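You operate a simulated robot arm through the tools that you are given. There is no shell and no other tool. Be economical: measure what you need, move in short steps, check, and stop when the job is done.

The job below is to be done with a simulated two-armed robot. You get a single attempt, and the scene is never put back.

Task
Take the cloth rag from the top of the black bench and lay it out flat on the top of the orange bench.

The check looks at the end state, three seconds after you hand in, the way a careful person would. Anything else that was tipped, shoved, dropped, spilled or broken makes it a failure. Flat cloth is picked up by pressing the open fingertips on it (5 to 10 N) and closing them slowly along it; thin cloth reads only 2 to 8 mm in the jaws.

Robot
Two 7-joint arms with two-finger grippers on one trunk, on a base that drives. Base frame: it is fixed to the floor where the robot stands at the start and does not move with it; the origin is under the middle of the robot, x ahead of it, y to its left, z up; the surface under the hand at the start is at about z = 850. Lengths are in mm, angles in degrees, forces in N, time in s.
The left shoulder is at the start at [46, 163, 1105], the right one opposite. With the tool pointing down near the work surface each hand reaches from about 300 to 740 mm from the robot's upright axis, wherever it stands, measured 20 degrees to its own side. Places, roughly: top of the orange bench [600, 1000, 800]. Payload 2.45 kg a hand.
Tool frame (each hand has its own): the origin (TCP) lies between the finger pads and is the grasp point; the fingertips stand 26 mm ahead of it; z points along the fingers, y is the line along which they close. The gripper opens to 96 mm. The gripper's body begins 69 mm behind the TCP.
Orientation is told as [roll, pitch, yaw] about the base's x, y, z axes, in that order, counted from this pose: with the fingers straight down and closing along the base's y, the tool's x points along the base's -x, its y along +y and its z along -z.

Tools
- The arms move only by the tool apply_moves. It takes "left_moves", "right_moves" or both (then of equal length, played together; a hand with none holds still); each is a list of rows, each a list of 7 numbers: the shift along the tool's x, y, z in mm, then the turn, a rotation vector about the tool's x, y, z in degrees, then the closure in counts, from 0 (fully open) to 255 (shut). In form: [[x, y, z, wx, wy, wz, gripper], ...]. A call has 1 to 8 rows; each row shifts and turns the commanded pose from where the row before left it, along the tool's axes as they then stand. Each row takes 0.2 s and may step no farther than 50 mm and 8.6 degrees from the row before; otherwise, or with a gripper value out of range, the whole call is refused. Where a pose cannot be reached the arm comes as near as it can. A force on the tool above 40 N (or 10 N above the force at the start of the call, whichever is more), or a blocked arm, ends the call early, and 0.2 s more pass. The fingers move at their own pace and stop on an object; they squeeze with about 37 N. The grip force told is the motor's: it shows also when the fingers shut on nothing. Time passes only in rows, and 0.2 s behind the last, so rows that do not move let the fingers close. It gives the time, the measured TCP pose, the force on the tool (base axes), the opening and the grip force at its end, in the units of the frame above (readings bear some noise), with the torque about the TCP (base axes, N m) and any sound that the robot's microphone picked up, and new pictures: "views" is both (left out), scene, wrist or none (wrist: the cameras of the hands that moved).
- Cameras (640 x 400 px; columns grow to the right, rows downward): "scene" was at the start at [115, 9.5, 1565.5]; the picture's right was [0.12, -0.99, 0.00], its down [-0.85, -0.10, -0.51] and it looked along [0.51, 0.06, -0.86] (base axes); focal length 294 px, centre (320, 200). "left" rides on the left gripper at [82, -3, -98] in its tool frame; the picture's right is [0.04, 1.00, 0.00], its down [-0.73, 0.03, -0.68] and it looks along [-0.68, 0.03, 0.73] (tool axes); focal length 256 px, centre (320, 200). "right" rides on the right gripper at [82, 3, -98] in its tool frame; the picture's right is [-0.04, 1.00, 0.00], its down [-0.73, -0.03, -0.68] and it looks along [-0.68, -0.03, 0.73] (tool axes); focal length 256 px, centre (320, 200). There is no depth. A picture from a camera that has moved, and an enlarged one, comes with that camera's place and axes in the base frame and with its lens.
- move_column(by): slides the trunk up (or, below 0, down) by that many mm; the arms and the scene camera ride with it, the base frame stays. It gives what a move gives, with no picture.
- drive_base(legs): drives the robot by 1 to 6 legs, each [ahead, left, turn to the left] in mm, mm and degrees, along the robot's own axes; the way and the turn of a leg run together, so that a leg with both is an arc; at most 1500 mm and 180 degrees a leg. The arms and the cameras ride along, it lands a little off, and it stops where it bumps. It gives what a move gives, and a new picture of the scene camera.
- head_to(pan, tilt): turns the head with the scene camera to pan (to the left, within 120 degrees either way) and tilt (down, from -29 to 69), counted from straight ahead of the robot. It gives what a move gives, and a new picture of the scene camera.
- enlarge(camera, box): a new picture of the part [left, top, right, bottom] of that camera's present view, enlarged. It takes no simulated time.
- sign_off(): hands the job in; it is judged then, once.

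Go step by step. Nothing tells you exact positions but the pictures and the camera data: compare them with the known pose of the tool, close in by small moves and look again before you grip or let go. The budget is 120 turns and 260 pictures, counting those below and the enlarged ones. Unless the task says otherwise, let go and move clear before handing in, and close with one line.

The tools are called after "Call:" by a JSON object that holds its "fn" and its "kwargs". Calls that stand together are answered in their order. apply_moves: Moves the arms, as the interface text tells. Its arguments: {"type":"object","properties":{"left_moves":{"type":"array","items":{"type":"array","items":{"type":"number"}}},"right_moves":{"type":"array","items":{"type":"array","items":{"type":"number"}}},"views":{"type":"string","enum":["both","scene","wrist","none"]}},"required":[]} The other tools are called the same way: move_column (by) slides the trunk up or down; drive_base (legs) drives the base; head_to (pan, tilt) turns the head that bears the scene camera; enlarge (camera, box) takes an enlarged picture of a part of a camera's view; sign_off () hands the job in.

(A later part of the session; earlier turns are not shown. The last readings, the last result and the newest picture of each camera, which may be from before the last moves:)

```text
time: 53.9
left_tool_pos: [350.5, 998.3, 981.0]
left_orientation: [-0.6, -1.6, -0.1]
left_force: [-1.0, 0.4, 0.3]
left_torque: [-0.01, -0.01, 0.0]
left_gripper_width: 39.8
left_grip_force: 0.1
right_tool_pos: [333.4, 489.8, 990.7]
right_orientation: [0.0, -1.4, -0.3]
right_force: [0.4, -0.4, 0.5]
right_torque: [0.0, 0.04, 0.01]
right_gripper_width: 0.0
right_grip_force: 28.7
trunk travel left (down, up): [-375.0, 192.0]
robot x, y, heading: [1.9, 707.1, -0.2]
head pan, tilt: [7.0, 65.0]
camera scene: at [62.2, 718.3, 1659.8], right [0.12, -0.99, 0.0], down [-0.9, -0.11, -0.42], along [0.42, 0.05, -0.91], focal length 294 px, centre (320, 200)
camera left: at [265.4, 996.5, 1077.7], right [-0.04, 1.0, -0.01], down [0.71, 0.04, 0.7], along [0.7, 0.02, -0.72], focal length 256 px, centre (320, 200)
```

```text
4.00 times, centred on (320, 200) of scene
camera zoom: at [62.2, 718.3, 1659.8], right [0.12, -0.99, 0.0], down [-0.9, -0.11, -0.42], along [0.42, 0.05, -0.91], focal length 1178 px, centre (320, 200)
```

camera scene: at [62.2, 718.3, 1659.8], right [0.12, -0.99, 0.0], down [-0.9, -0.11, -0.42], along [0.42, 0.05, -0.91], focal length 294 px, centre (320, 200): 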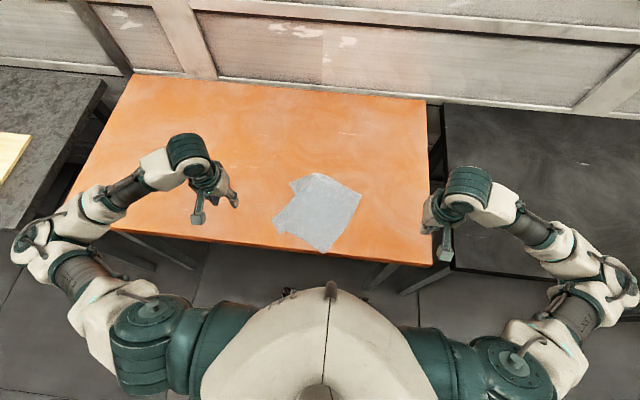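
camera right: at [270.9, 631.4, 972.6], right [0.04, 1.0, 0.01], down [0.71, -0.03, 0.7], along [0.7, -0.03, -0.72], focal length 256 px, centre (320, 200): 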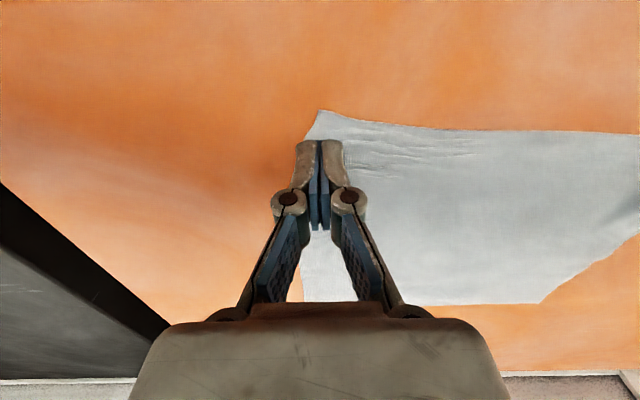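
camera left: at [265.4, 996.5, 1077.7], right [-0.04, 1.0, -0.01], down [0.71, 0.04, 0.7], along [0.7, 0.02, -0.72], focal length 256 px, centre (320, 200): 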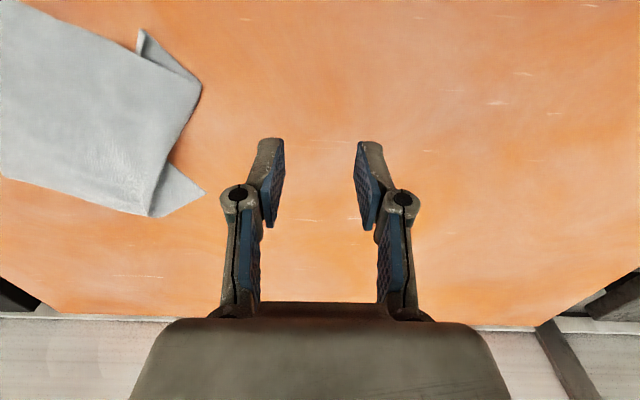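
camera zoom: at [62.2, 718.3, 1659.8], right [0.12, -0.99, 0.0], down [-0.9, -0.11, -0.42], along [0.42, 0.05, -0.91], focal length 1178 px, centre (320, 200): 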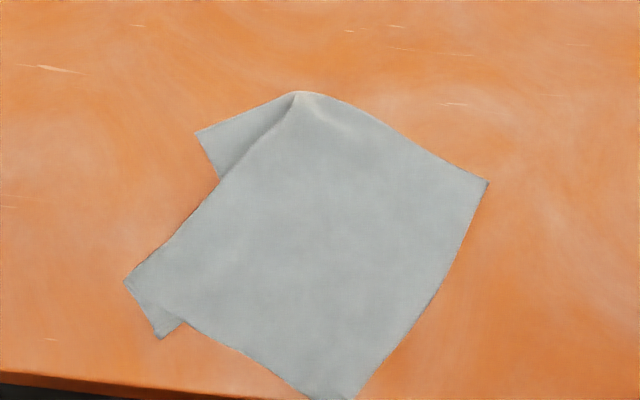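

The rag's left side is now tucked under along a strip. I'll re-lift the rag by its clean right edge so the strip falls open, pinching each corner along its diagonal. I'll back the base up slightly first, since the near corner is close to me, and turn the hands for that grip.

Call:
{"fn": "drive_base", "kwargs": {"legs": [[-80, 0, 0]]}}

Call:
{"fn": "apply_moves", "kwargs": {"left_moves": [[0, 0, 0, 0, 0, -6, 190], [0, 0, 0, 0, 0, -6, 190], [0, 0, 0, 0, 0, -7, 190], [0, 0, 0, 0, 0, 0, 190], [0, 0, 0, 0, 0, 0, 190], [0, 0, 0, 0, 0, 0, 190], [0, 0, 0, 0, 0, 0, 190], [0, 0, 0, 0, 0, 0, 190]], "right_moves": [[0, 0, 0, 0, 0, 8.5, 190], [0, 0, 0, 0, 0, 8.5, 190], [0, 0, 0, 0, 0, 8.5, 190], [0, 0, 0, 0, 0, 8.5, 190], [0, 0, 0, 0, 0, 8.5, 190], [0, 0, 0, 0, 0, 8.5, 190], [0, 0, 0, 0, 0, 8.5, 190], [0, 0, 0, 0, 0, 8.5, 190]], "views": "none"}}

Call:
{"fn": "enlarge", "kwargs": {"camera": "scene", "box": [240, 120, 400, 220]}}

```text
time: 54.9
left_tool_pos: [272.4, 995.9, 981.7]
left_orientation: [-0.5, -1.6, -0.2]
left_force: [0.0, -0.7, 0.3]
left_torque: [0.02, -0.03, -0.04]
left_gripper_width: 39.5
left_grip_force: 0.2
right_tool_pos: [253.7, 486.6, 991.4]
right_orientation: [0.2, -1.4, -0.2]
right_force: [0.0, 1.2, 0.4]
right_torque: [0.01, -0.01, 0.0]
right_gripper_width: 0.0
right_grip_force: 28.7
trunk travel left (down, up): [-375.0, 192.0]
robot x, y, heading: [-80.3, 704.9, -0.3]
head pan, tilt: [7.0, 65.0]
camera scene: at [-13.9, 715.1, 1659.6], right [0.12, -0.99, 0.0], down [-0.9, -0.11, -0.42], along [0.42, 0.05, -0.91], focal length 294 px, centre (320, 200)
```

scene: 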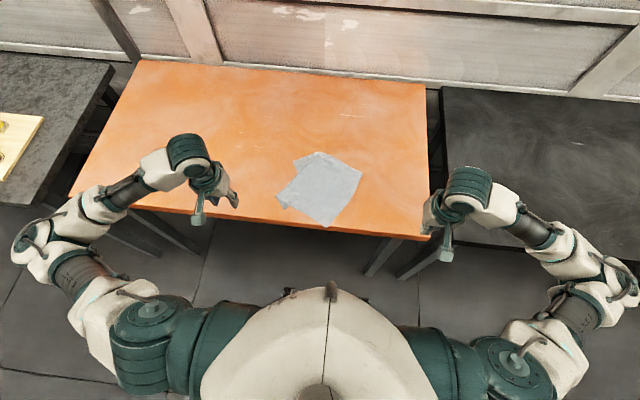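

```text
time: 56.7
left_tool_pos: [268.3, 994.4, 984.0]
left_orientation: [-1.1, -1.6, 18.9]
left_force: [0.0, 0.8, -0.2]
left_torque: [-0.01, -0.01, 0.02]
left_gripper_width: 24.5
left_grip_force: 0.1
right_tool_pos: [252.1, 484.9, 992.1]
right_orientation: [1.6, -0.4, -68.5]
right_force: [0.1, 0.0, 0.4]
right_torque: [0.03, 0.01, 0.0]
right_gripper_width: 24.4
right_grip_force: 0.0
trunk travel left (down, up): [-375.0, 192.0]
robot x, y, heading: [-78.5, 708.2, -0.4]
head pan, tilt: [7.0, 65.0]
```

```text
4.00 times, centred on (320, 170) of scene
camera zoom: at [-16.0, 713.7, 1659.8], right [0.12, -0.99, 0.0], down [-0.9, -0.11, -0.42], along [0.42, 0.05, -0.91], focal length 1178 px, centre (320, 320)
```

zoom: 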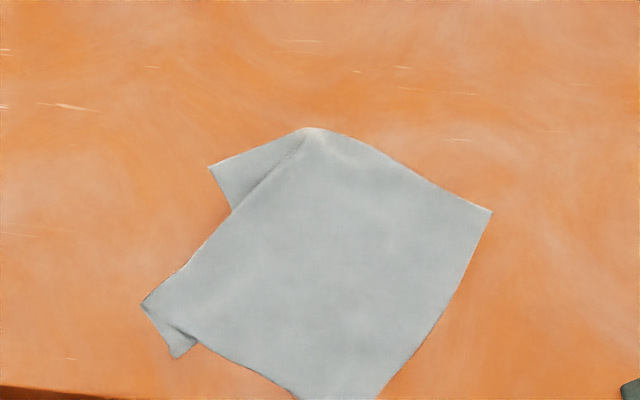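

Call:
{"fn": "enlarge", "kwargs": {"camera": "scene", "box": [270, 180, 366, 240]}}

```text
6.67 times, centred on (318, 210) of scene
camera zoom: at [-16.0, 713.7, 1659.8], right [0.12, -0.99, 0.0], down [-0.9, -0.11, -0.42], along [0.42, 0.05, -0.91], focal length 1963 px, centre (333, 133)
```

zoom: 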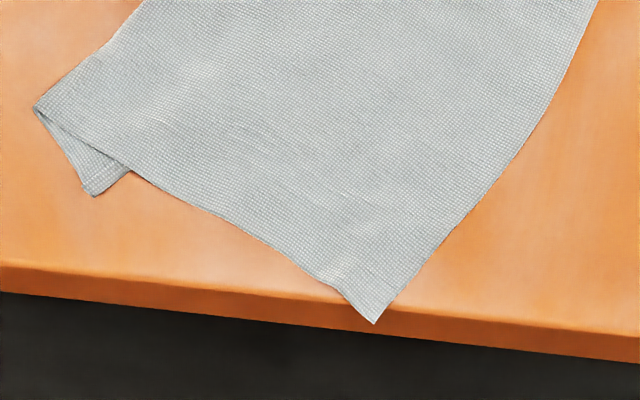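

The near corner just overhangs the bench edge. I bring both hands above the two corners of the right edge: near one at about (270, 730), far one at about (467, 636).

Call:
{"fn": "apply_moves", "kwargs": {"left_moves": [[8.7, -41.8, 0, 0, 0, 0, 190], [8.7, -41.8, 0, 0, 0, 0, 190], [8.7, -41.8, 0, 0, 0, 0, 190], [8.7, -41.8, 0, 0, 0, 0, 190], [8.7, -41.8, 0, 0, 0, 0, 190], [8.7, -41.8, 0, 0, 0, 0, 190], [0, 0, 40, 0, 0, 0, 190], [0, 0, 25, 0, 0, 0, 190]], "right_moves": [[15.2, 42.7, 0, 0, 0, 0, 190], [15.2, 42.7, 0, 0, 0, 0, 190], [15.2, 42.7, 0, 0, 0, 0, 190], [15.2, 42.7, 0, 0, 0, 0, 190], [15.2, 42.7, 0, 0, 0, 0, 190], [15.2, 42.7, 0, 0, 0, 0, 190], [0, 0, 40, 0, 0, 0, 190], [0, 0, 30, 0, 0, 0, 190]], "views": "both"}}

```text
time: 58.5
left_tool_pos: [303.4, 740.3, 920.9]
left_orientation: [-0.9, -1.5, 18.8]
left_force: [0.1, 0.9, 1.0]
left_torque: [-0.01, 0.02, -0.02]
left_gripper_width: 24.5
left_grip_force: 0.0
right_tool_pos: [457.5, 665.7, 927.2]
right_orientation: [1.5, -0.4, -68.2]
right_force: [0.1, 0.8, -0.4]
right_torque: [0.02, 0.01, -0.03]
right_gripper_width: 24.6
right_grip_force: 0.0
trunk travel left (down, up): [-375.0, 192.0]
robot x, y, heading: [-78.7, 708.6, -0.3]
head pan, tilt: [7.0, 65.0]
camera scene: at [-13.2, 713.9, 1659.6], right [0.12, -0.99, 0.0], down [-0.9, -0.11, -0.42], along [0.42, 0.05, -0.91], focal length 294 px, centre (320, 200)
camera right: at [428.1, 742.1, 1026.4], right [0.94, 0.33, 0.03], down [0.23, -0.69, 0.68], along [0.25, -0.64, -0.73], focal length 256 px, centre (320, 200)
camera left: at [223.8, 711.3, 1017.3], right [-0.36, 0.93, -0.02], down [0.66, 0.27, 0.7], along [0.65, 0.24, -0.72], focal length 256 px, centre (320, 200)
```

scene: 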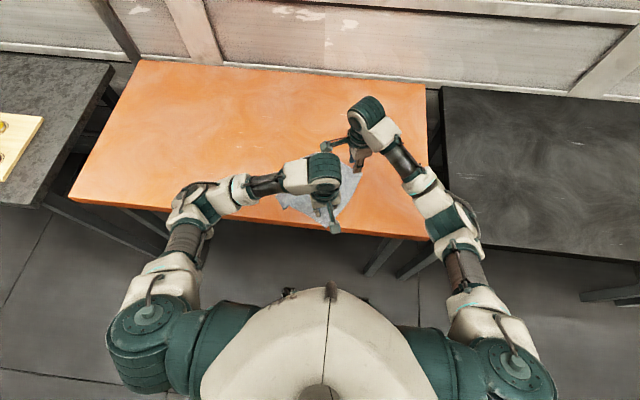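
right: 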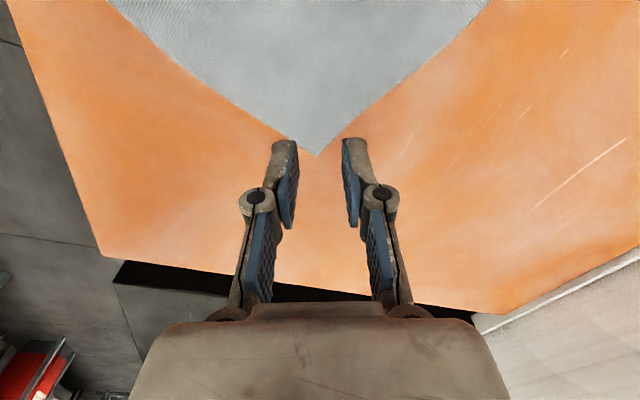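
left: 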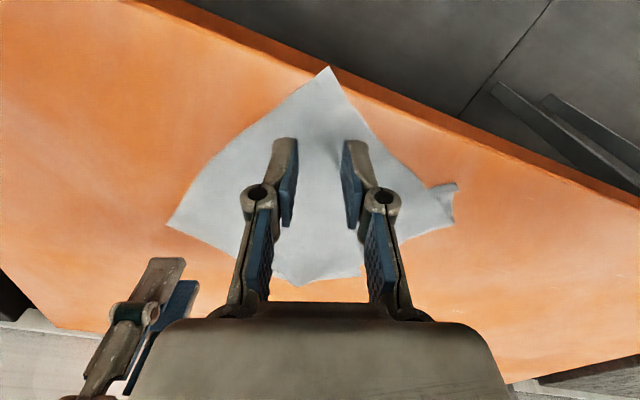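

Both grippers straddle the corner diagonals well. I shift 7 mm toward each tip and descend.

Call:
{"fn": "apply_moves", "kwargs": {"left_moves": [[7, 0, 20, 0, 0, 0, 190], [0, 0, 17, 0, 0, 0, 190], [0, 0, 5, 0, 0, 0, 190], [0, 0, 1.5, 0, 0, 0, 190], [0, 0, 0, 0, 0, 0, 190]], "right_moves": [[-8, 0, 24, 0, 0, 0, 190], [0, 0, 19, 0, 0, 0, 190], [0, 0, 5, 0, 0, 0, 190], [0, 0, 1.5, 0, 0, 0, 190], [0, 0, 0, 0, 0, 0, 190]], "views": "none"}}

```text
time: 59.7
left_tool_pos: [297.1, 737.8, 878.4]
left_orientation: [-0.9, -1.5, 18.8]
left_force: [0.4, 0.2, 0.7]
left_torque: [0.05, 0.0, 0.05]
left_gripper_width: 24.0
left_grip_force: 0.0
right_tool_pos: [460.8, 659.5, 877.6]
right_orientation: [1.5, -0.3, -68.1]
right_force: [0.6, -0.6, 0.8]
right_torque: [0.01, 0.04, -0.03]
right_gripper_width: 24.4
right_grip_force: 0.0
trunk travel left (down, up): [-375.0, 192.0]
robot x, y, heading: [-75.5, 707.0, -0.0]
head pan, tilt: [7.0, 65.0]
```

Call:
{"fn": "apply_moves", "kwargs": {"left_moves": [[0, 0, 1, 0, 0, 0, 190], [0, 0, 1, 0, 0, 0, 190], [0, 0, 0.3, 0, 0, 0, 190]], "right_moves": [[0, 0, 0.8, 0, 0, 0, 190], [0, 0, 0.8, 0, 0, 0, 190], [0, 0, 0, 0, 0, 0, 190]], "views": "wrist"}}

```text
time: 60.5
left_tool_pos: [297.7, 736.7, 876.8]
left_orientation: [-1.2, -1.6, 18.9]
left_force: [0.1, 1.5, 17.2]
left_torque: [0.02, 0.11, 0.0]
left_gripper_width: 23.2
left_grip_force: 0.0
right_tool_pos: [462.2, 660.2, 878.1]
right_orientation: [1.5, -0.4, -68.2]
right_force: [0.3, 0.5, 1.1]
right_torque: [-0.01, 0.01, -0.02]
right_gripper_width: 24.3
right_grip_force: 0.0
trunk travel left (down, up): [-375.0, 192.0]
robot x, y, heading: [-77.6, 704.1, -0.3]
head pan, tilt: [7.0, 65.0]
camera right: at [431.5, 735.1, 976.3], right [0.94, 0.33, 0.03], down [0.23, -0.69, 0.68], along [0.25, -0.64, -0.73], focal length 256 px, centre (320, 200)
camera left: at [217.2, 709.5, 973.0], right [-0.36, 0.93, -0.02], down [0.66, 0.27, 0.7], along [0.66, 0.24, -0.72], focal length 256 px, centre (320, 200)
```

right: 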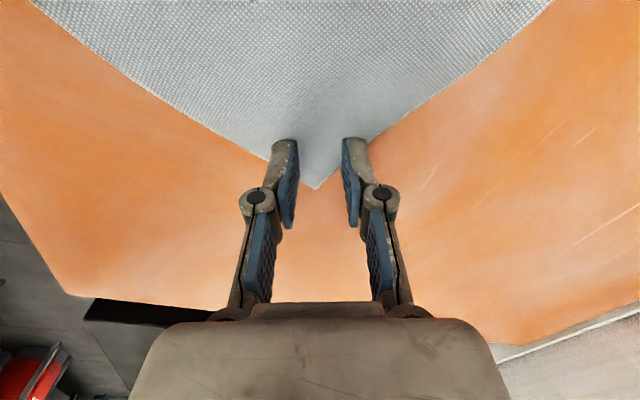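
left: 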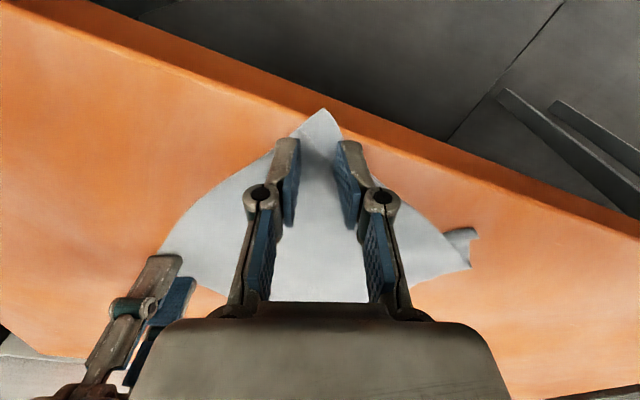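

Left presses 17 N, right barely touches. I ease the left, move the right 5 mm further onto the cloth and press it.

Call:
{"fn": "apply_moves", "kwargs": {"left_moves": [[0, 0, -0.4, 0, 0, 0, 190], [0, 0, 0, 0, 0, 0, 190], [0, 0, 0, 0, 0, 0, 190]], "right_moves": [[5, 0, 0, 0, 0, 0, 190], [0, 0, 1, 0, 0, 0, 190], [0, 0, 0.3, 0, 0, 0, 190]], "views": "none"}}

```text
time: 61.3
left_tool_pos: [296.4, 736.6, 876.1]
left_orientation: [-1.0, -1.4, 18.9]
left_force: [0.7, 0.5, 9.3]
left_torque: [-0.09, 0.0, 0.02]
left_gripper_width: 24.9
left_grip_force: 4.1
right_tool_pos: [459.8, 662.6, 877.8]
right_orientation: [1.8, -0.4, -68.3]
right_force: [-2.8, -1.3, 13.7]
right_torque: [-0.08, 0.35, 0.03]
right_gripper_width: 23.5
right_grip_force: 4.4
trunk travel left (down, up): [-375.0, 192.0]
robot x, y, heading: [-78.6, 707.8, -0.3]
head pan, tilt: [7.0, 65.0]
```

Call:
{"fn": "apply_moves", "kwargs": {"left_moves": [[0, 0, 0, 0, 0, 0, 200], [0, 0, 0, 0, 0, 0, 210], [0, 0, 0, 0, 0, 0, 220], [0, 0, 0, 0, 0, 0, 230], [0, 0, 0, 0, 0, 0, 240], [0, 0, 0, 0, 0, 0, 255], [0, 0, 0, 0, 0, 0, 255]], "right_moves": [[0, 0, 0, 0, 0, 0, 200], [0, 0, 0, 0, 0, 0, 210], [0, 0, 0, 0, 0, 0, 220], [0, 0, 0, 0, 0, 0, 230], [0, 0, 0, 0, 0, 0, 240], [0, 0, 0, 0, 0, 0, 255], [0, 0, 0, 0, 0, 0, 255]], "views": "wrist"}}

```text
time: 62.9
left_tool_pos: [296.5, 737.8, 877.3]
left_orientation: [-1.0, -1.5, 18.9]
left_force: [-0.7, 0.0, 9.9]
left_torque: [-0.01, 0.06, -0.03]
left_gripper_width: 0.5
left_grip_force: 29.9
right_tool_pos: [460.6, 662.4, 876.1]
right_orientation: [1.5, -0.4, -68.1]
right_force: [-3.1, 1.3, 7.2]
right_torque: [-0.01, 0.09, 0.01]
right_gripper_width: 0.1
right_grip_force: 28.4
trunk travel left (down, up): [-375.0, 192.0]
robot x, y, heading: [-78.5, 705.9, -0.5]
head pan, tilt: [7.0, 65.0]
camera right: at [429.6, 739.3, 974.4], right [0.94, 0.33, 0.03], down [0.23, -0.69, 0.68], along [0.25, -0.64, -0.73], focal length 256 px, centre (320, 200)
camera left: at [216.7, 709.2, 972.4], right [-0.36, 0.93, -0.02], down [0.66, 0.27, 0.7], along [0.66, 0.24, -0.72], focal length 256 px, centre (320, 200)
```

right: 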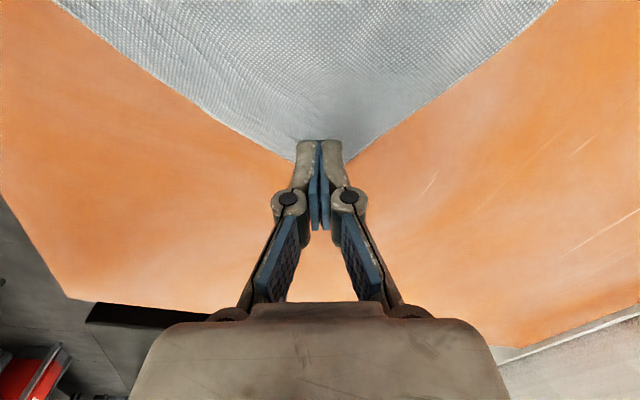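
left: 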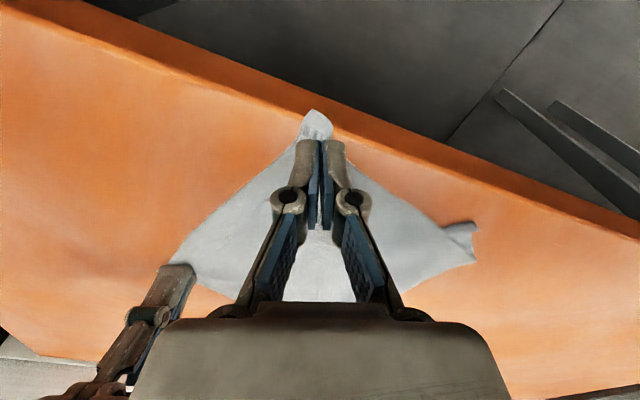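

The right hand probably closed on nothing. I'll lift it, reopen it wider and 10 mm further inside, and press again.

Call:
{"fn": "apply_moves", "kwargs": {"right_moves": [[0, 0, -8, 0, 0, 0, 255], [8, 0, 0, 0, 0, 0, 160], [0, 0, 0, 0, 0, 0, 160], [0, 0, 6, 0, 0, 0, 160], [0, 0, 2, 0, 0, 0, 160], [0, 0, 0.4, 0, 0, 0, 160], [0, 0, 0, 0, 0, 0, 160]], "views": "wrist"}}

```text
time: 64.5
left_tool_pos: [296.3, 737.1, 876.9]
left_orientation: [-1.0, -1.5, 18.9]
left_force: [1.1, -1.3, 5.6]
left_torque: [0.01, 0.05, 0.01]
left_gripper_width: 0.2
left_grip_force: 30.1
right_tool_pos: [455.5, 670.1, 876.2]
right_orientation: [1.7, -0.4, -68.2]
right_force: [-2.8, -0.3, 14.9]
right_torque: [-0.13, 0.37, 0.01]
right_gripper_width: 36.1
right_grip_force: 5.8
trunk travel left (down, up): [-375.0, 192.0]
robot x, y, heading: [-75.3, 703.6, -0.0]
head pan, tilt: [7.0, 65.0]
camera right: at [426.1, 746.7, 974.9], right [0.94, 0.33, 0.03], down [0.23, -0.69, 0.68], along [0.25, -0.64, -0.73], focal length 256 px, centre (320, 200)
```

right: 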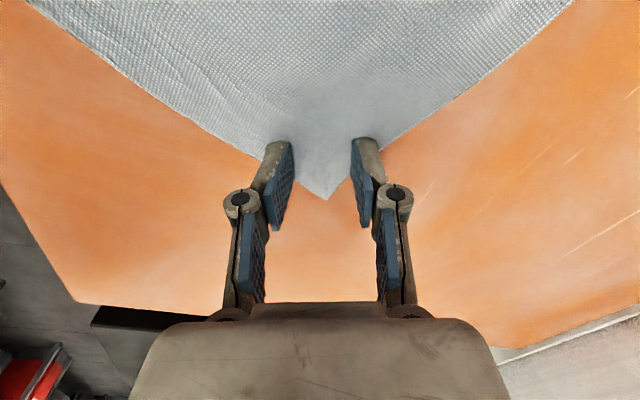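

The wrist is tilted about 1.7°, so one finger takes the load. I'll level the closing axis, press again and close.

Call:
{"fn": "apply_moves", "kwargs": {"right_moves": [[0, 0, -2, 0, 0, 0, 160], [0, 0, 0, 1.8, 0, 0, 160], [0, 0, 1.5, 0, 0, 0, 160], [0, 0, 0.7, 0, 0, 0, 160], [0, 0, 0, 0, 0, 0, 160]], "views": "none"}}

```text
time: 65.7
left_tool_pos: [296.5, 738.7, 877.3]
left_orientation: [-1.0, -1.5, 18.9]
left_force: [0.1, -1.3, 4.3]
left_torque: [0.0, -0.03, -0.01]
left_gripper_width: 0.2
left_grip_force: 29.6
right_tool_pos: [456.0, 671.5, 877.6]
right_orientation: [0.0, -0.4, -68.2]
right_force: [1.0, 0.3, 11.9]
right_torque: [0.01, -0.04, 0.0]
right_gripper_width: 35.3
right_grip_force: 0.0
trunk travel left (down, up): [-375.0, 192.0]
robot x, y, heading: [-77.5, 705.3, -0.3]
head pan, tilt: [7.0, 65.0]
```

Now the load is balanced at 12 N; closing slowly.

Call:
{"fn": "apply_moves", "kwargs": {"right_moves": [[0, 0, 0, 0, 0, 0, 174], [0, 0, 0, 0, 0, 0, 188], [0, 0, 0, 0, 0, 0, 202], [0, 0, 0, 0, 0, 0, 216], [0, 0, 0, 0, 0, 0, 230], [0, 0, 0, 0, 0, 0, 244], [0, 0, 0, 0, 0, 0, 255], [0, 0, 0, 0, 0, 0, 255]], "views": "wrist"}}

Call:
{"fn": "enlarge", "kwargs": {"camera": "left", "box": [220, 80, 420, 205]}}

```text
time: 67.5
left_tool_pos: [297.1, 737.5, 876.4]
left_orientation: [-1.1, -1.5, 18.9]
left_force: [0.3, 0.6, 0.1]
left_torque: [-0.03, 0.0, 0.0]
left_gripper_width: 0.0
left_grip_force: 28.1
right_tool_pos: [456.1, 670.3, 876.8]
right_orientation: [-0.3, -0.4, -68.3]
right_force: [-0.7, -1.8, 28.8]
right_torque: [-0.13, -0.18, -0.04]
right_gripper_width: 0.8
right_grip_force: 31.0
trunk travel left (down, up): [-375.0, 192.0]
robot x, y, heading: [-79.2, 705.6, -0.6]
head pan, tilt: [7.0, 65.0]
camera right: at [429.2, 748.1, 974.5], right [0.94, 0.33, 0.0], down [0.24, -0.69, 0.68], along [0.23, -0.65, -0.73], focal length 256 px, centre (320, 200)
```

right: 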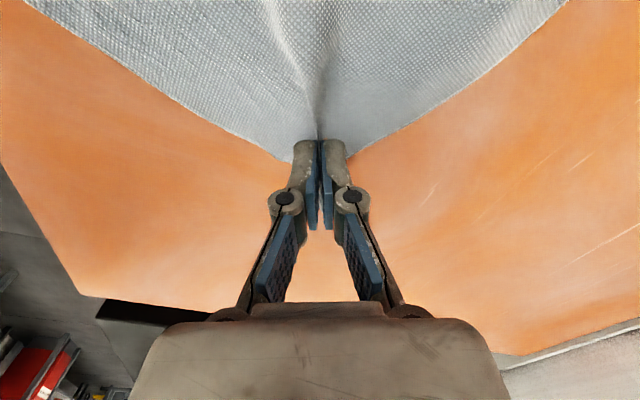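

```text
3.20 times, centred on (320, 142) of left
camera zoom: at [216.6, 709.7, 972.6], right [-0.36, 0.93, -0.02], down [0.66, 0.27, 0.7], along [0.66, 0.24, -0.72], focal length 819 px, centre (320, 384)
```

zoom: 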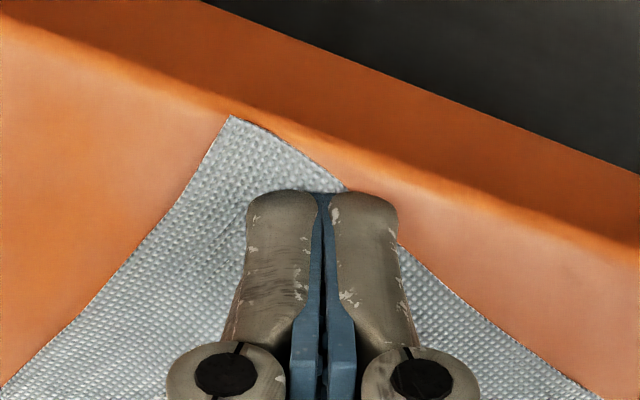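

Right holds now with a good ridge, but the left lost its pinch and its corner moved to about (279, 716). I'll re-place the left hand, levelled and opened wider.

Call:
{"fn": "apply_moves", "kwargs": {"left_moves": [[0, 0, -12, 0, 0, 0, 255], [-8, -15, 0, -1.2, 0, 0, 160], [0, 0, 0, 0, 0, 0, 160], [0, 0, 8, 0, 0, 0, 160]], "right_moves": [[0, 0, -0.7, 0, 0, 0, 255], [0, 0, 0, 0, 0, 0, 255], [0, 0, 0, 0, 0, 0, 255], [0, 0, 0, 0, 0, 0, 255]], "views": "wrist"}}

```text
time: 68.5
left_tool_pos: [309.9, 727.0, 881.6]
left_orientation: [0.1, -1.5, 19.0]
left_force: [-0.7, 0.2, -0.2]
left_torque: [-0.01, -0.01, 0.02]
left_gripper_width: 35.9
left_grip_force: 0.0
right_tool_pos: [456.0, 670.9, 875.7]
right_orientation: [-0.2, -0.4, -68.2]
right_force: [-1.1, 0.1, 8.9]
right_torque: [-0.02, -0.04, 0.0]
right_gripper_width: 4.6
right_grip_force: 40.0
trunk travel left (down, up): [-375.0, 192.0]
robot x, y, heading: [-77.4, 703.6, -0.4]
head pan, tilt: [7.0, 65.0]
camera right: at [429.5, 747.8, 974.7], right [0.94, 0.33, 0.0], down [0.25, -0.69, 0.68], along [0.23, -0.65, -0.73], focal length 256 px, centre (320, 200)
camera left: at [229.6, 695.9, 977.1], right [-0.36, 0.93, 0.0], down [0.67, 0.26, 0.7], along [0.65, 0.25, -0.72], focal length 256 px, centre (320, 200)
```

right: 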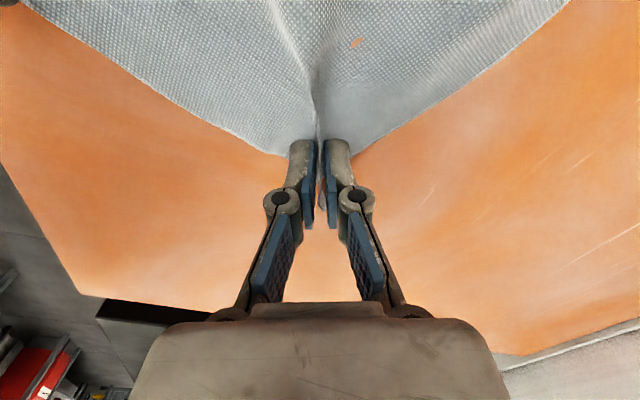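
left: 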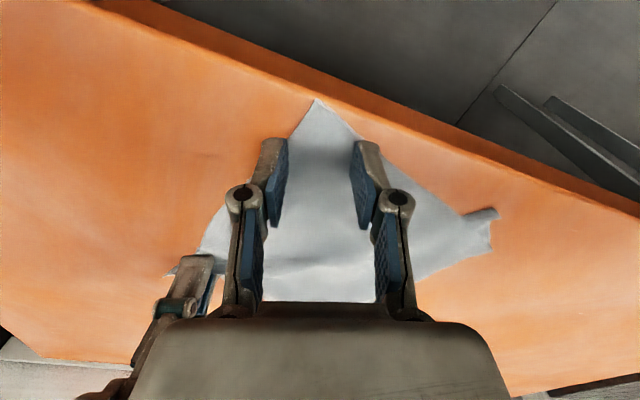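

The left fingers sit at the cloth's edges; I move 8 mm further in and press.

Call:
{"fn": "apply_moves", "kwargs": {"left_moves": [[-8, -1, 0, 0, 0, 0, 165], [0, 0, 3.5, 0, 0, 0, 165], [0, 0, 1.2, 0, 0, 0, 165], [0, 0, 0.8, 0, 0, 0, 165], [0, 0, 0, 0, 0, 0, 165]], "views": "none"}}

```text
time: 69.7
left_tool_pos: [317.2, 727.4, 876.8]
left_orientation: [0.1, -1.7, 19.0]
left_force: [1.6, 2.0, 17.6]
left_torque: [0.03, 0.14, -0.04]
left_gripper_width: 35.3
left_grip_force: 0.9
right_tool_pos: [457.2, 671.1, 875.4]
right_orientation: [-0.1, -0.4, -68.3]
right_force: [0.1, 0.3, 8.4]
right_torque: [0.01, 0.03, -0.04]
right_gripper_width: 3.4
right_grip_force: 37.7
trunk travel left (down, up): [-375.0, 192.0]
robot x, y, heading: [-75.5, 704.8, 0.0]
head pan, tilt: [7.0, 65.0]
```

Call:
{"fn": "apply_moves", "kwargs": {"left_moves": [[0, 0, -0.3, 0, 0, 0, 176], [0, 0, 0, 0, 0, 0, 188], [0, 0, 0, 0, 0, 0, 202], [0, 0, 0, 0, 0, 0, 216], [0, 0, 0, 0, 0, 0, 230], [0, 0, 0, 0, 0, 0, 244], [0, 0, 0, 0, 0, 0, 255], [0, 0, 0, 0, 0, 0, 255]], "views": "wrist"}}

```text
time: 71.5
left_tool_pos: [317.2, 727.3, 876.2]
left_orientation: [0.1, -1.6, 18.9]
left_force: [0.1, 0.9, 25.3]
left_torque: [-0.29, 0.02, 0.01]
left_gripper_width: 0.2
left_grip_force: 27.1
right_tool_pos: [455.6, 670.2, 876.8]
right_orientation: [-0.2, -0.4, -68.1]
right_force: [0.0, 0.8, -0.4]
right_torque: [0.01, -0.02, 0.02]
right_gripper_width: 5.4
right_grip_force: 37.3
trunk travel left (down, up): [-375.0, 192.0]
robot x, y, heading: [-74.8, 706.7, -0.2]
head pan, tilt: [7.0, 65.0]
camera left: at [237.5, 697.4, 972.4], right [-0.36, 0.93, 0.0], down [0.67, 0.26, 0.7], along [0.65, 0.25, -0.72], focal length 256 px, centre (320, 200)
```

left: 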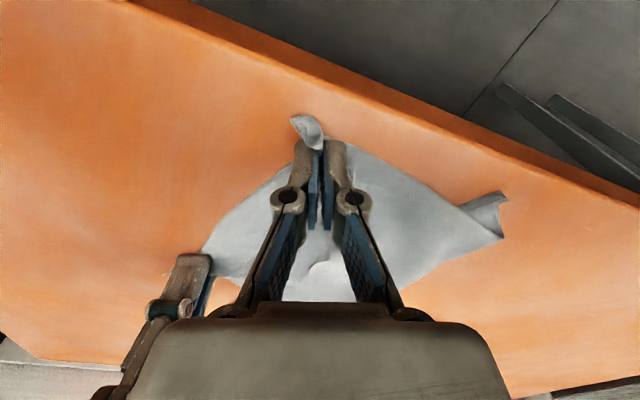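

There's a ridge in the left jaws although the reading is small. I lift both gently and check that both hold.

Call:
{"fn": "apply_moves", "kwargs": {"left_moves": [[0, 0, -5, 0, 0, 0, 255], [0, 0, -12, 0, 0, 0, 255], [0, 0, -15, 0, 0, 0, 255], [0, 0, 0, 0, 0, 0, 255]], "right_moves": [[0, 0, -5, 0, 0, 0, 255], [0, 0, -12, 0, 0, 0, 255], [0, 0, -15, 0, 0, 0, 255], [0, 0, 0, 0, 0, 0, 255]], "views": "wrist"}}

```text
time: 72.5
left_tool_pos: [316.7, 728.9, 907.8]
left_orientation: [0.1, -1.4, 18.9]
left_force: [-0.3, -0.5, 0.0]
left_torque: [-0.01, -0.01, 0.0]
left_gripper_width: 1.9
left_grip_force: 29.7
right_tool_pos: [457.6, 671.0, 908.6]
right_orientation: [-0.3, -0.4, -68.1]
right_force: [-0.2, -0.2, -1.3]
right_torque: [-0.02, 0.02, -0.01]
right_gripper_width: 1.2
right_grip_force: 28.8
trunk travel left (down, up): [-375.0, 192.0]
robot x, y, heading: [-77.5, 705.9, -0.3]
head pan, tilt: [7.0, 65.0]
camera right: at [430.8, 748.0, 1006.3], right [0.94, 0.33, -0.01], down [0.25, -0.69, 0.68], along [0.22, -0.65, -0.73], focal length 256 px, centre (320, 200)
camera left: at [238.0, 698.0, 1003.6], right [-0.36, 0.93, 0.0], down [0.67, 0.26, 0.7], along [0.65, 0.25, -0.72], focal length 256 px, centre (320, 200)
```

right: 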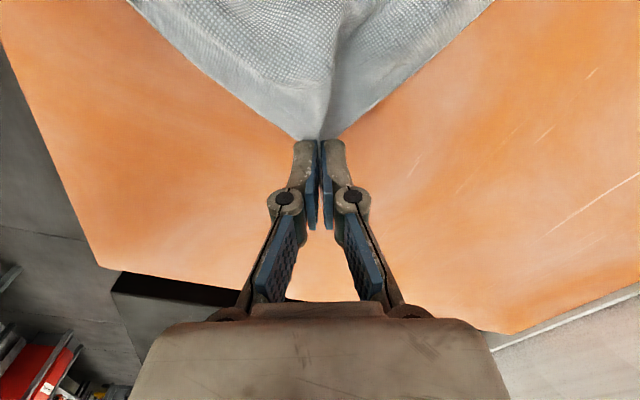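
left: 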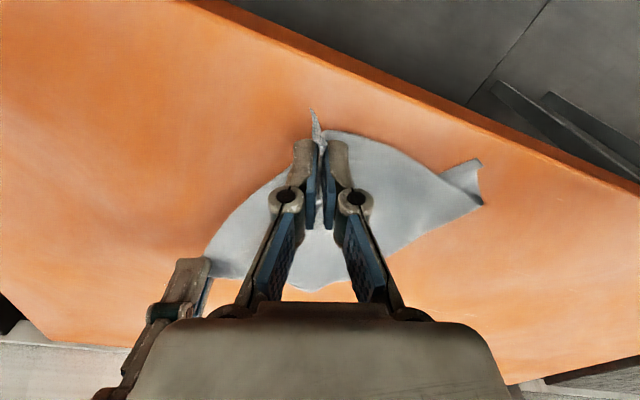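

Both corners hold. I'll raise the trunk so the rag hangs, then drive forward a bit.

Call:
{"fn": "move_column", "kwargs": {"by": 185}}

Call:
{"fn": "drive_base", "kwargs": {"legs": [[75, 0, 0]]}}

Call:
{"fn": "enlarge", "kwargs": {"camera": "left", "box": [0, 0, 640, 400]}}

Call:
{"fn": "enlarge", "kwargs": {"camera": "right", "box": [0, 0, 640, 400]}}

```text
time: 74.6
left_tool_pos: [317.4, 727.6, 1092.5]
left_orientation: [0.2, -1.4, 18.9]
left_force: [-1.4, 1.0, 2.0]
left_torque: [0.04, 0.02, 0.0]
left_gripper_width: 2.4
left_grip_force: 35.1
right_tool_pos: [456.3, 671.4, 1092.8]
right_orientation: [-0.4, -0.4, -68.2]
right_force: [0.3, 0.3, 0.1]
right_torque: [0.0, 0.0, 0.0]
right_gripper_width: 1.6
right_grip_force: 28.8
trunk travel left (down, up): [-560.0, 7.0]
robot x, y, heading: [-78.0, 706.3, -0.3]
head pan, tilt: [7.0, 65.0]
```

```text
time: 75.6
left_tool_pos: [384.6, 726.9, 1095.2]
left_orientation: [0.1, -1.9, 18.8]
left_force: [-0.3, 1.1, 0.1]
left_torque: [0.1, -0.01, 0.0]
left_gripper_width: 3.8
left_grip_force: 29.8
right_tool_pos: [524.7, 670.8, 1096.2]
right_orientation: [0.2, -0.5, -68.3]
right_force: [-0.8, -1.6, 1.9]
right_torque: [0.04, -0.02, 0.01]
right_gripper_width: 2.8
right_grip_force: 36.4
trunk travel left (down, up): [-560.0, 7.0]
robot x, y, heading: [1.5, 706.7, -0.1]
head pan, tilt: [7.0, 65.0]
camera scene: at [29.7, 712.6, 1844.8], right [0.12, -0.99, 0.0], down [-0.9, -0.11, -0.43], along [0.42, 0.05, -0.9], focal length 294 px, centre (320, 200)
```

scene: 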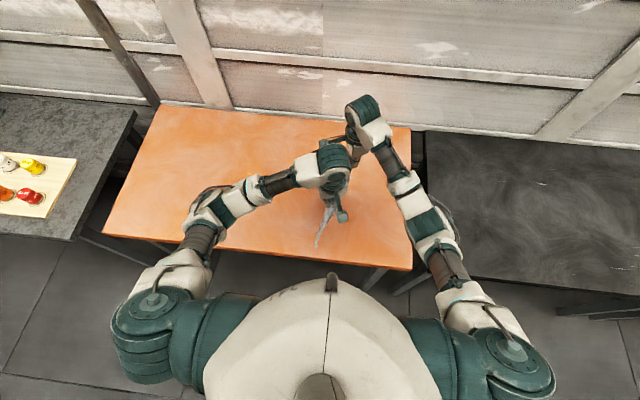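

```text
1.00 times, centred on (320, 200) of left (not enlarged: the box is as wide or as high as the picture)
camera zoom: at [305.4, 696.4, 1190.9], right [-0.36, 0.93, 0.0], down [0.66, 0.26, 0.7], along [0.65, 0.25, -0.71], focal length 256 px, centre (320, 200)
```

zoom: 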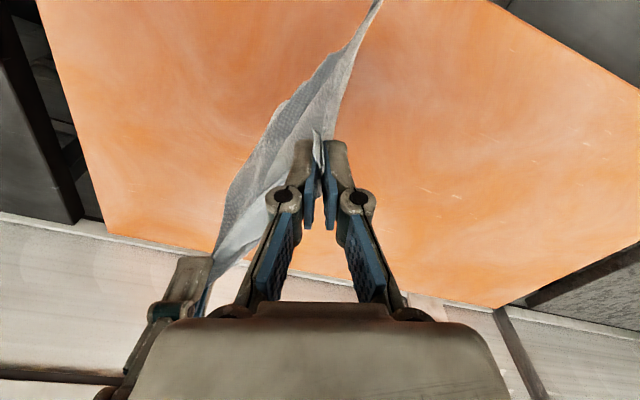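

```text
1.00 times, centred on (320, 200) of right (not enlarged: the box is as wide or as high as the picture)
camera zoom: at [497.7, 747.2, 1194.6], right [0.94, 0.33, 0.0], down [0.24, -0.69, 0.69], along [0.23, -0.65, -0.73], focal length 256 px, centre (320, 200)
```

zoom: 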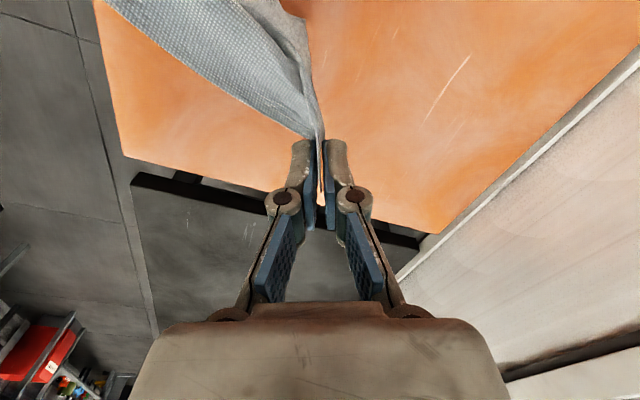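

The rag hangs fully open now. I'll swing the hands forward and left to the starting point for laying, with the line between them turned a little.

Call:
{"fn": "apply_moves", "kwargs": {"left_moves": [[-22.2, 10.8, -4, 0, 0, 3.5, 255], [-21.5, 12.1, -4, 0, 0, 3.5, 255], [-20.7, 13.4, -4, 0, 0, 3.5, 255], [-19.8, 14.7, -4, 0, 0, 3.5, 255], [-18.9, 15.8, -4, 0, 0, 3.5, 255], [-17.9, 17, -4, 0, 0, 3.5, 255], [-16.9, 18, -4, 0, 0, 3.5, 255], [-15.7, 19, -4, 0, 0, 3.5, 255]], "right_moves": [[4.1, 15.1, -4, 0, 0, 0, 255], [4.1, 15.1, -4, 0, 0, 0, 255], [4.1, 15.1, -4, 0, 0, 0, 255], [4.1, 15.1, -4, 0, 0, 0, 255], [4.1, 15.1, -4, 0, 0, 0, 255], [4.1, 15.1, -4, 0, 0, 0, 255], [4.1, 15.1, -4, 0, 0, 0, 255], [4.1, 15.1, -4, 0, 0, 0, 255]], "views": "none"}}

Call:
{"fn": "apply_moves", "kwargs": {"left_moves": [[0, 0, 0, 0, 0, 0, 255], [0, 0, 0, 0, 0, 0, 255], [0, 0, 0, 0, 0, 0, 255], [0, 0, 0, 0, 0, 0, 255], [0, 0, 0, 0, 0, 0, 255], [0, 0, 0, 0, 0, 0, 255]], "views": "both"}}

```text
time: 77.4
left_tool_pos: [528.8, 868.0, 1129.9]
left_orientation: [0.8, -1.4, -9.2]
left_force: [0.4, 0.5, -4.5]
left_torque: [-0.01, 0.01, -0.03]
left_gripper_width: 4.4
left_grip_force: 28.3
right_tool_pos: [625.5, 746.3, 1124.8]
right_orientation: [-0.2, -0.5, -68.1]
right_force: [-0.6, 0.4, 1.0]
right_torque: [0.0, -0.03, 0.0]
right_gripper_width: 2.7
right_grip_force: 36.4
right hand out of reach, approached as far as the arm can: row 8
trunk travel left (down, up): [-560.0, 7.0]
robot x, y, heading: [-2.7, 704.1, -0.2]
head pan, tilt: [7.0, 65.0]
```

```text
time: 78.8
left_tool_pos: [529.4, 866.0, 1131.3]
left_orientation: [0.8, -1.2, -9.2]
left_force: [1.6, -0.6, -0.4]
left_torque: [-0.03, 0.04, -0.04]
left_gripper_width: 3.1
left_grip_force: 29.1
right_tool_pos: [625.3, 743.5, 1123.7]
right_orientation: [-0.2, -0.5, -68.2]
right_force: [0.5, -0.2, 2.1]
right_torque: [0.02, 0.01, 0.02]
right_gripper_width: 0.0
right_grip_force: 29.0
trunk travel left (down, up): [-560.0, 7.0]
robot x, y, heading: [-2.8, 708.6, -0.1]
head pan, tilt: [7.0, 65.0]
camera scene: at [44.5, 716.0, 1844.3], right [0.12, -0.99, 0.0], down [-0.9, -0.11, -0.42], along [0.42, 0.05, -0.91], focal length 294 px, centre (320, 200)
camera left: at [444.2, 875.4, 1226.9], right [0.12, 0.99, 0.01], down [0.71, -0.09, 0.7], along [0.69, -0.07, -0.72], focal length 256 px, centre (320, 200)
```

scene: 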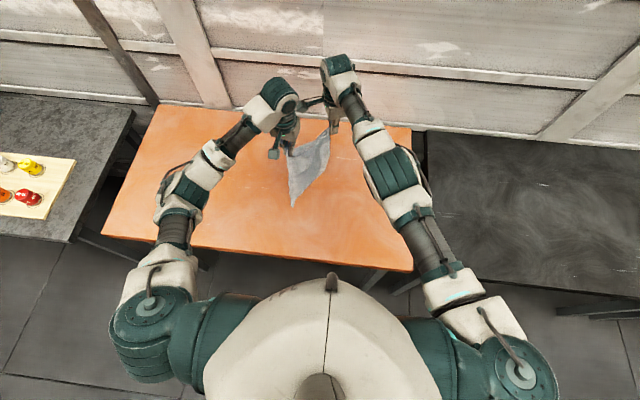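
left: 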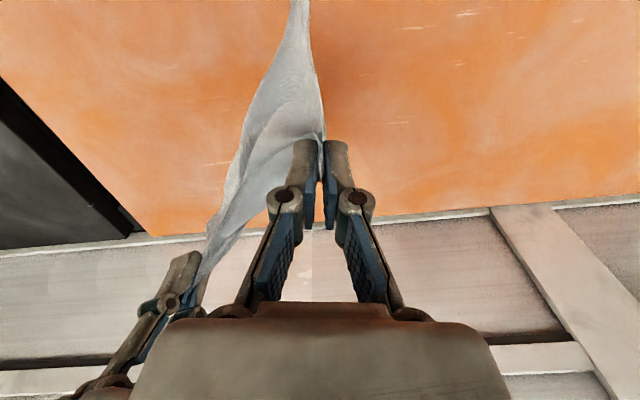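

Call:
{"fn": "enlarge", "kwargs": {"camera": "scene", "box": [256, 90, 384, 220]}}

Call:
{"fn": "enlarge", "kwargs": {"camera": "right", "box": [0, 0, 640, 400]}}

```text
3.08 times, centred on (320, 155) of scene
camera zoom: at [44.5, 716.0, 1844.3], right [0.12, -0.99, 0.0], down [-0.9, -0.11, -0.42], along [0.42, 0.05, -0.91], focal length 906 px, centre (320, 338)
```

zoom: 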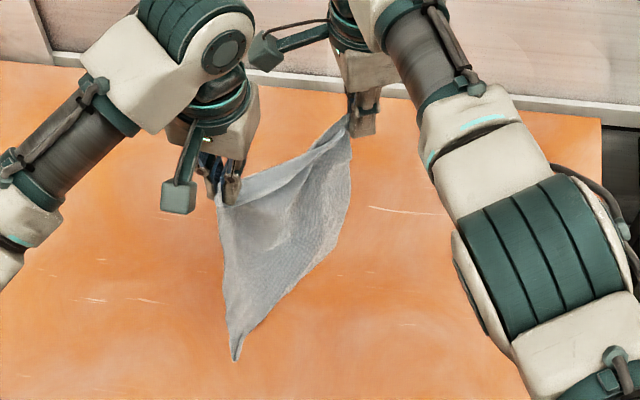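

```text
1.00 times, centred on (320, 200) of right (not enlarged: the box is as wide or as high as the picture)
camera zoom: at [598.7, 820.9, 1222.5], right [0.94, 0.33, 0.0], down [0.25, -0.69, 0.69], along [0.23, -0.65, -0.73], focal length 256 px, centre (320, 200)
```

zoom: 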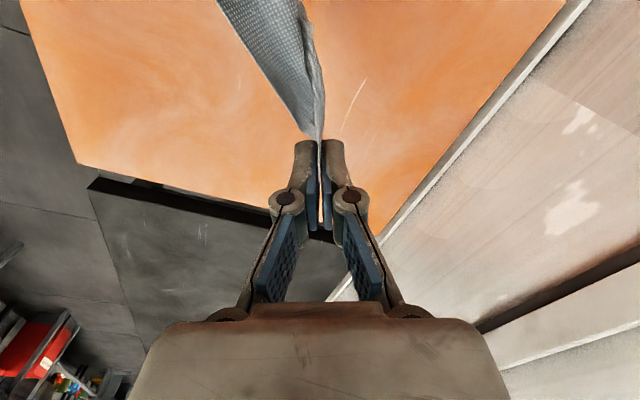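

The lower left corner touches the bench and lags toward me, so the rag hangs askew. I need more height with reach, so I'll lower the trunk while raising the arms, in two steps.

Call:
{"fn": "move_column", "kwargs": {"by": -50}}

Call:
{"fn": "apply_moves", "kwargs": {"left_moves": [[0, 0, -20, 0, 0, 0, 255], [0, 0, -25, 0, 0, 0, 255], [0, 0, -25, 0, 0, 0, 255]], "right_moves": [[0, 0, -20, 0, 0, 0, 255], [0, 0, -25, 0, 0, 0, 255], [0, 0, -30, 0, 0, 0, 255]], "views": "none"}}

Call:
{"fn": "move_column", "kwargs": {"by": -50}}

Call:
{"fn": "apply_moves", "kwargs": {"left_moves": [[0, 0, -25, 0, 0, 0, 255], [0, 0, -25, 0, 0, 0, 255], [0, 0, -25, 0, 0, 0, 255], [0, 0, 0, 0, 0, 0, 255], [0, 0, 0, 0, 0, 0, 255], [0, 0, 0, 0, 0, 0, 255]], "right_moves": [[0, 0, -25, 0, 0, 0, 255], [0, 0, -25, 0, 0, 0, 255], [0, 0, -25, 0, 0, 0, 255], [0, 0, 0, 0, 0, 0, 255], [0, 0, 0, 0, 0, 0, 255], [0, 0, 0, 0, 0, 0, 255]], "views": "none"}}

Call:
{"fn": "enlarge", "kwargs": {"camera": "scene", "box": [240, 60, 400, 220]}}

Call:
{"fn": "enlarge", "kwargs": {"camera": "left", "box": [160, 0, 480, 200]}}

```text
time: 79.7
left_tool_pos: [529.2, 867.2, 1080.9]
left_orientation: [0.8, -1.5, -9.3]
left_force: [-0.6, 0.4, 0.2]
left_torque: [0.01, -0.03, -0.03]
left_gripper_width: 5.4
left_grip_force: 34.9
right_tool_pos: [625.5, 743.4, 1075.3]
right_orientation: [-0.2, -0.4, -68.2]
right_force: [-0.1, 0.1, -0.8]
right_torque: [0.01, 0.03, -0.02]
right_gripper_width: 2.9
right_grip_force: 31.7
trunk travel left (down, up): [-510.0, 57.0]
robot x, y, heading: [-4.3, 706.0, -0.3]
head pan, tilt: [7.0, 65.0]
```

```text
time: 80.5
left_tool_pos: [526.7, 867.0, 1151.3]
left_orientation: [0.8, -1.3, -9.1]
left_force: [-0.7, 0.7, -0.7]
left_torque: [-0.11, 0.03, 0.0]
left_gripper_width: 4.0
left_grip_force: 39.4
right_tool_pos: [622.6, 743.7, 1149.9]
right_orientation: [-0.3, -0.5, -68.1]
right_force: [-1.4, -0.4, -0.4]
right_torque: [0.03, 0.01, 0.02]
right_gripper_width: 0.3
right_grip_force: 28.3
trunk travel left (down, up): [-510.0, 57.0]
robot x, y, heading: [-2.1, 706.2, 0.1]
head pan, tilt: [7.0, 65.0]
```

```text
time: 81.5
left_tool_pos: [526.9, 866.6, 1101.0]
left_orientation: [0.8, -1.3, -9.3]
left_force: [0.3, 0.6, -0.3]
left_torque: [-0.04, -0.02, -0.02]
left_gripper_width: 5.5
left_grip_force: 36.8
right_tool_pos: [624.0, 745.0, 1100.0]
right_orientation: [-0.3, -0.5, -68.2]
right_force: [-0.1, 0.3, -0.3]
right_torque: [-0.02, 0.01, -0.02]
right_gripper_width: 1.5
right_grip_force: 28.9
trunk travel left (down, up): [-460.0, 107.0]
robot x, y, heading: [-1.9, 704.8, -0.3]
head pan, tilt: [7.0, 65.0]
```

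```text
time: 82.8
left_tool_pos: [525.2, 864.6, 1176.6]
left_orientation: [0.8, -1.4, -9.2]
left_force: [0.0, -0.1, -0.1]
left_torque: [-0.02, 0.0, 0.01]
left_gripper_width: 5.3
left_grip_force: 32.7
right_tool_pos: [622.3, 742.9, 1174.3]
right_orientation: [-0.1, -0.4, -68.2]
right_force: [0.3, -0.4, -1.4]
right_torque: [-0.01, -0.02, 0.0]
right_gripper_width: 2.0
right_grip_force: 32.9
right hand out of reach, approached as far as the arm can: row 3
trunk travel left (down, up): [-460.0, 107.0]
robot x, y, heading: [-3.4, 704.3, -0.1]
head pan, tilt: [7.0, 65.0]
```

```text
2.50 times, centred on (320, 140) of scene
camera zoom: at [47.7, 716.2, 1744.6], right [0.12, -0.99, 0.0], down [-0.9, -0.11, -0.42], along [0.42, 0.05, -0.91], focal length 736 px, centre (320, 350)
```

zoom: 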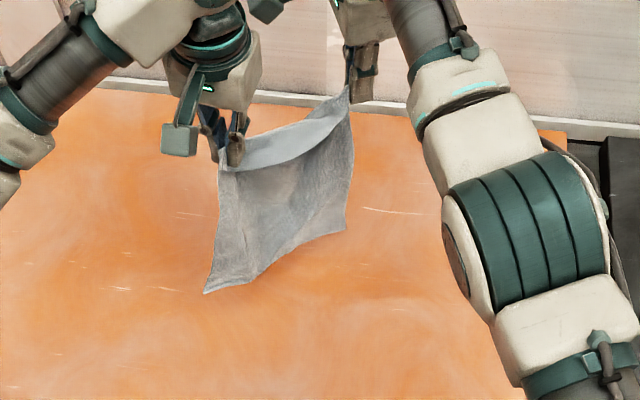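

```text
2.00 times, centred on (320, 100) of left
camera zoom: at [440.6, 874.4, 1272.4], right [0.12, 0.99, 0.01], down [0.71, -0.09, 0.7], along [0.69, -0.07, -0.72], focal length 512 px, centre (320, 400)
```

zoom: 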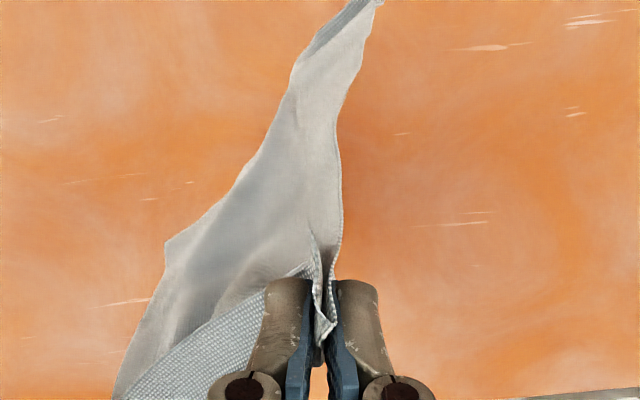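

Now it hangs as a clean sheet with all four corners visible. I'll tighten the top edge slightly, then lay it: lowering while pulling back toward me and to the right.

Call:
{"fn": "apply_moves", "kwargs": {"left_moves": [[4, 4, 0, 0, 0, 0, 255], [4, 4, 0, 0, 0, 0, 255], [10.8, -11.8, 8, 0, 0, 0, 255], [10.8, -11.8, 14, 0, 0, 0, 255], [10.8, -11.8, 18, 0, 0, 0, 255], [10.8, -11.8, 20, 0, 0, 0, 255], [10.8, -11.8, 20, 0, 0, 0, 255], [10.8, -11.8, 20, 0, 0, 0, 255]], "right_moves": [[0, 0, 0, 0, 0, 0, 255], [0, 0, 0, 0, 0, 0, 255], [-4.6, -15.3, 6, 0, 0, 0, 255], [-4.6, -15.3, 14, 0, 0, 0, 255], [-4.6, -15.3, 18, 0, 0, 0, 255], [-4.6, -15.3, 20, 0, 0, 0, 255], [-4.6, -15.3, 20, 0, 0, 0, 255], [-4.6, -15.3, 20, 0, 0, 0, 255]], "views": "scene"}}

Call:
{"fn": "enlarge", "kwargs": {"camera": "left", "box": [0, 0, 640, 400]}}

```text
time: 84.7
left_tool_pos: [445.0, 813.2, 1073.7]
left_orientation: [0.9, -1.5, -9.3]
left_force: [0.5, -0.6, -0.1]
left_torque: [0.04, 0.01, -0.02]
left_gripper_width: 3.2
left_grip_force: 30.1
right_tool_pos: [544.4, 679.6, 1076.9]
right_orientation: [-0.3, -0.5, -68.1]
right_force: [0.1, 0.5, -0.4]
right_torque: [0.03, 0.01, 0.03]
right_gripper_width: 1.3
right_grip_force: 29.1
trunk travel left (down, up): [-460.0, 107.0]
robot x, y, heading: [-1.4, 703.8, -0.2]
head pan, tilt: [7.0, 65.0]
camera scene: at [47.0, 713.6, 1744.6], right [0.12, -0.99, 0.0], down [-0.9, -0.11, -0.42], along [0.42, 0.05, -0.91], focal length 294 px, centre (320, 200)
```

scene: 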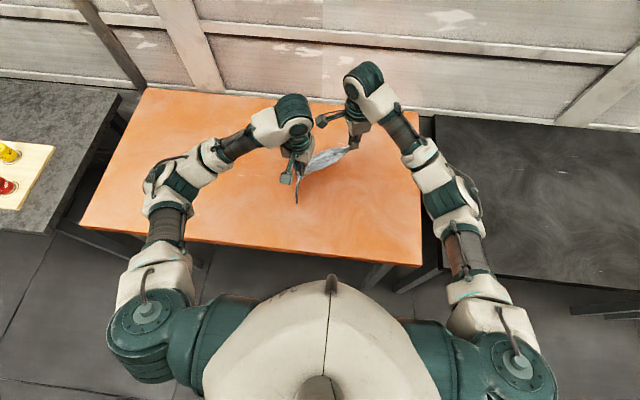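

```text
1.00 times, centred on (320, 200) of left (not enlarged: the box is as wide or as high as the picture)
camera zoom: at [361.3, 823.6, 1170.1], right [0.12, 0.99, 0.01], down [0.71, -0.09, 0.7], along [0.69, -0.07, -0.72], focal length 256 px, centre (320, 200)
```

zoom: 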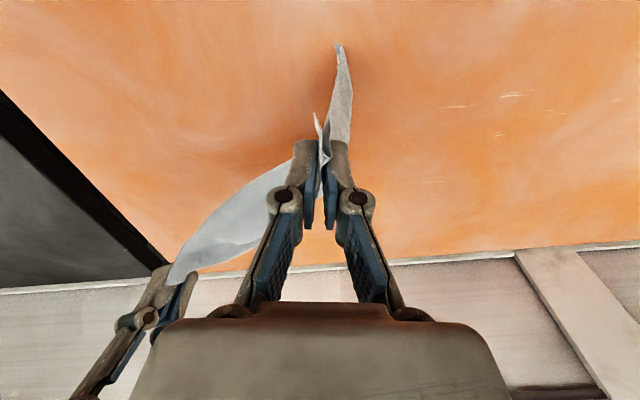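

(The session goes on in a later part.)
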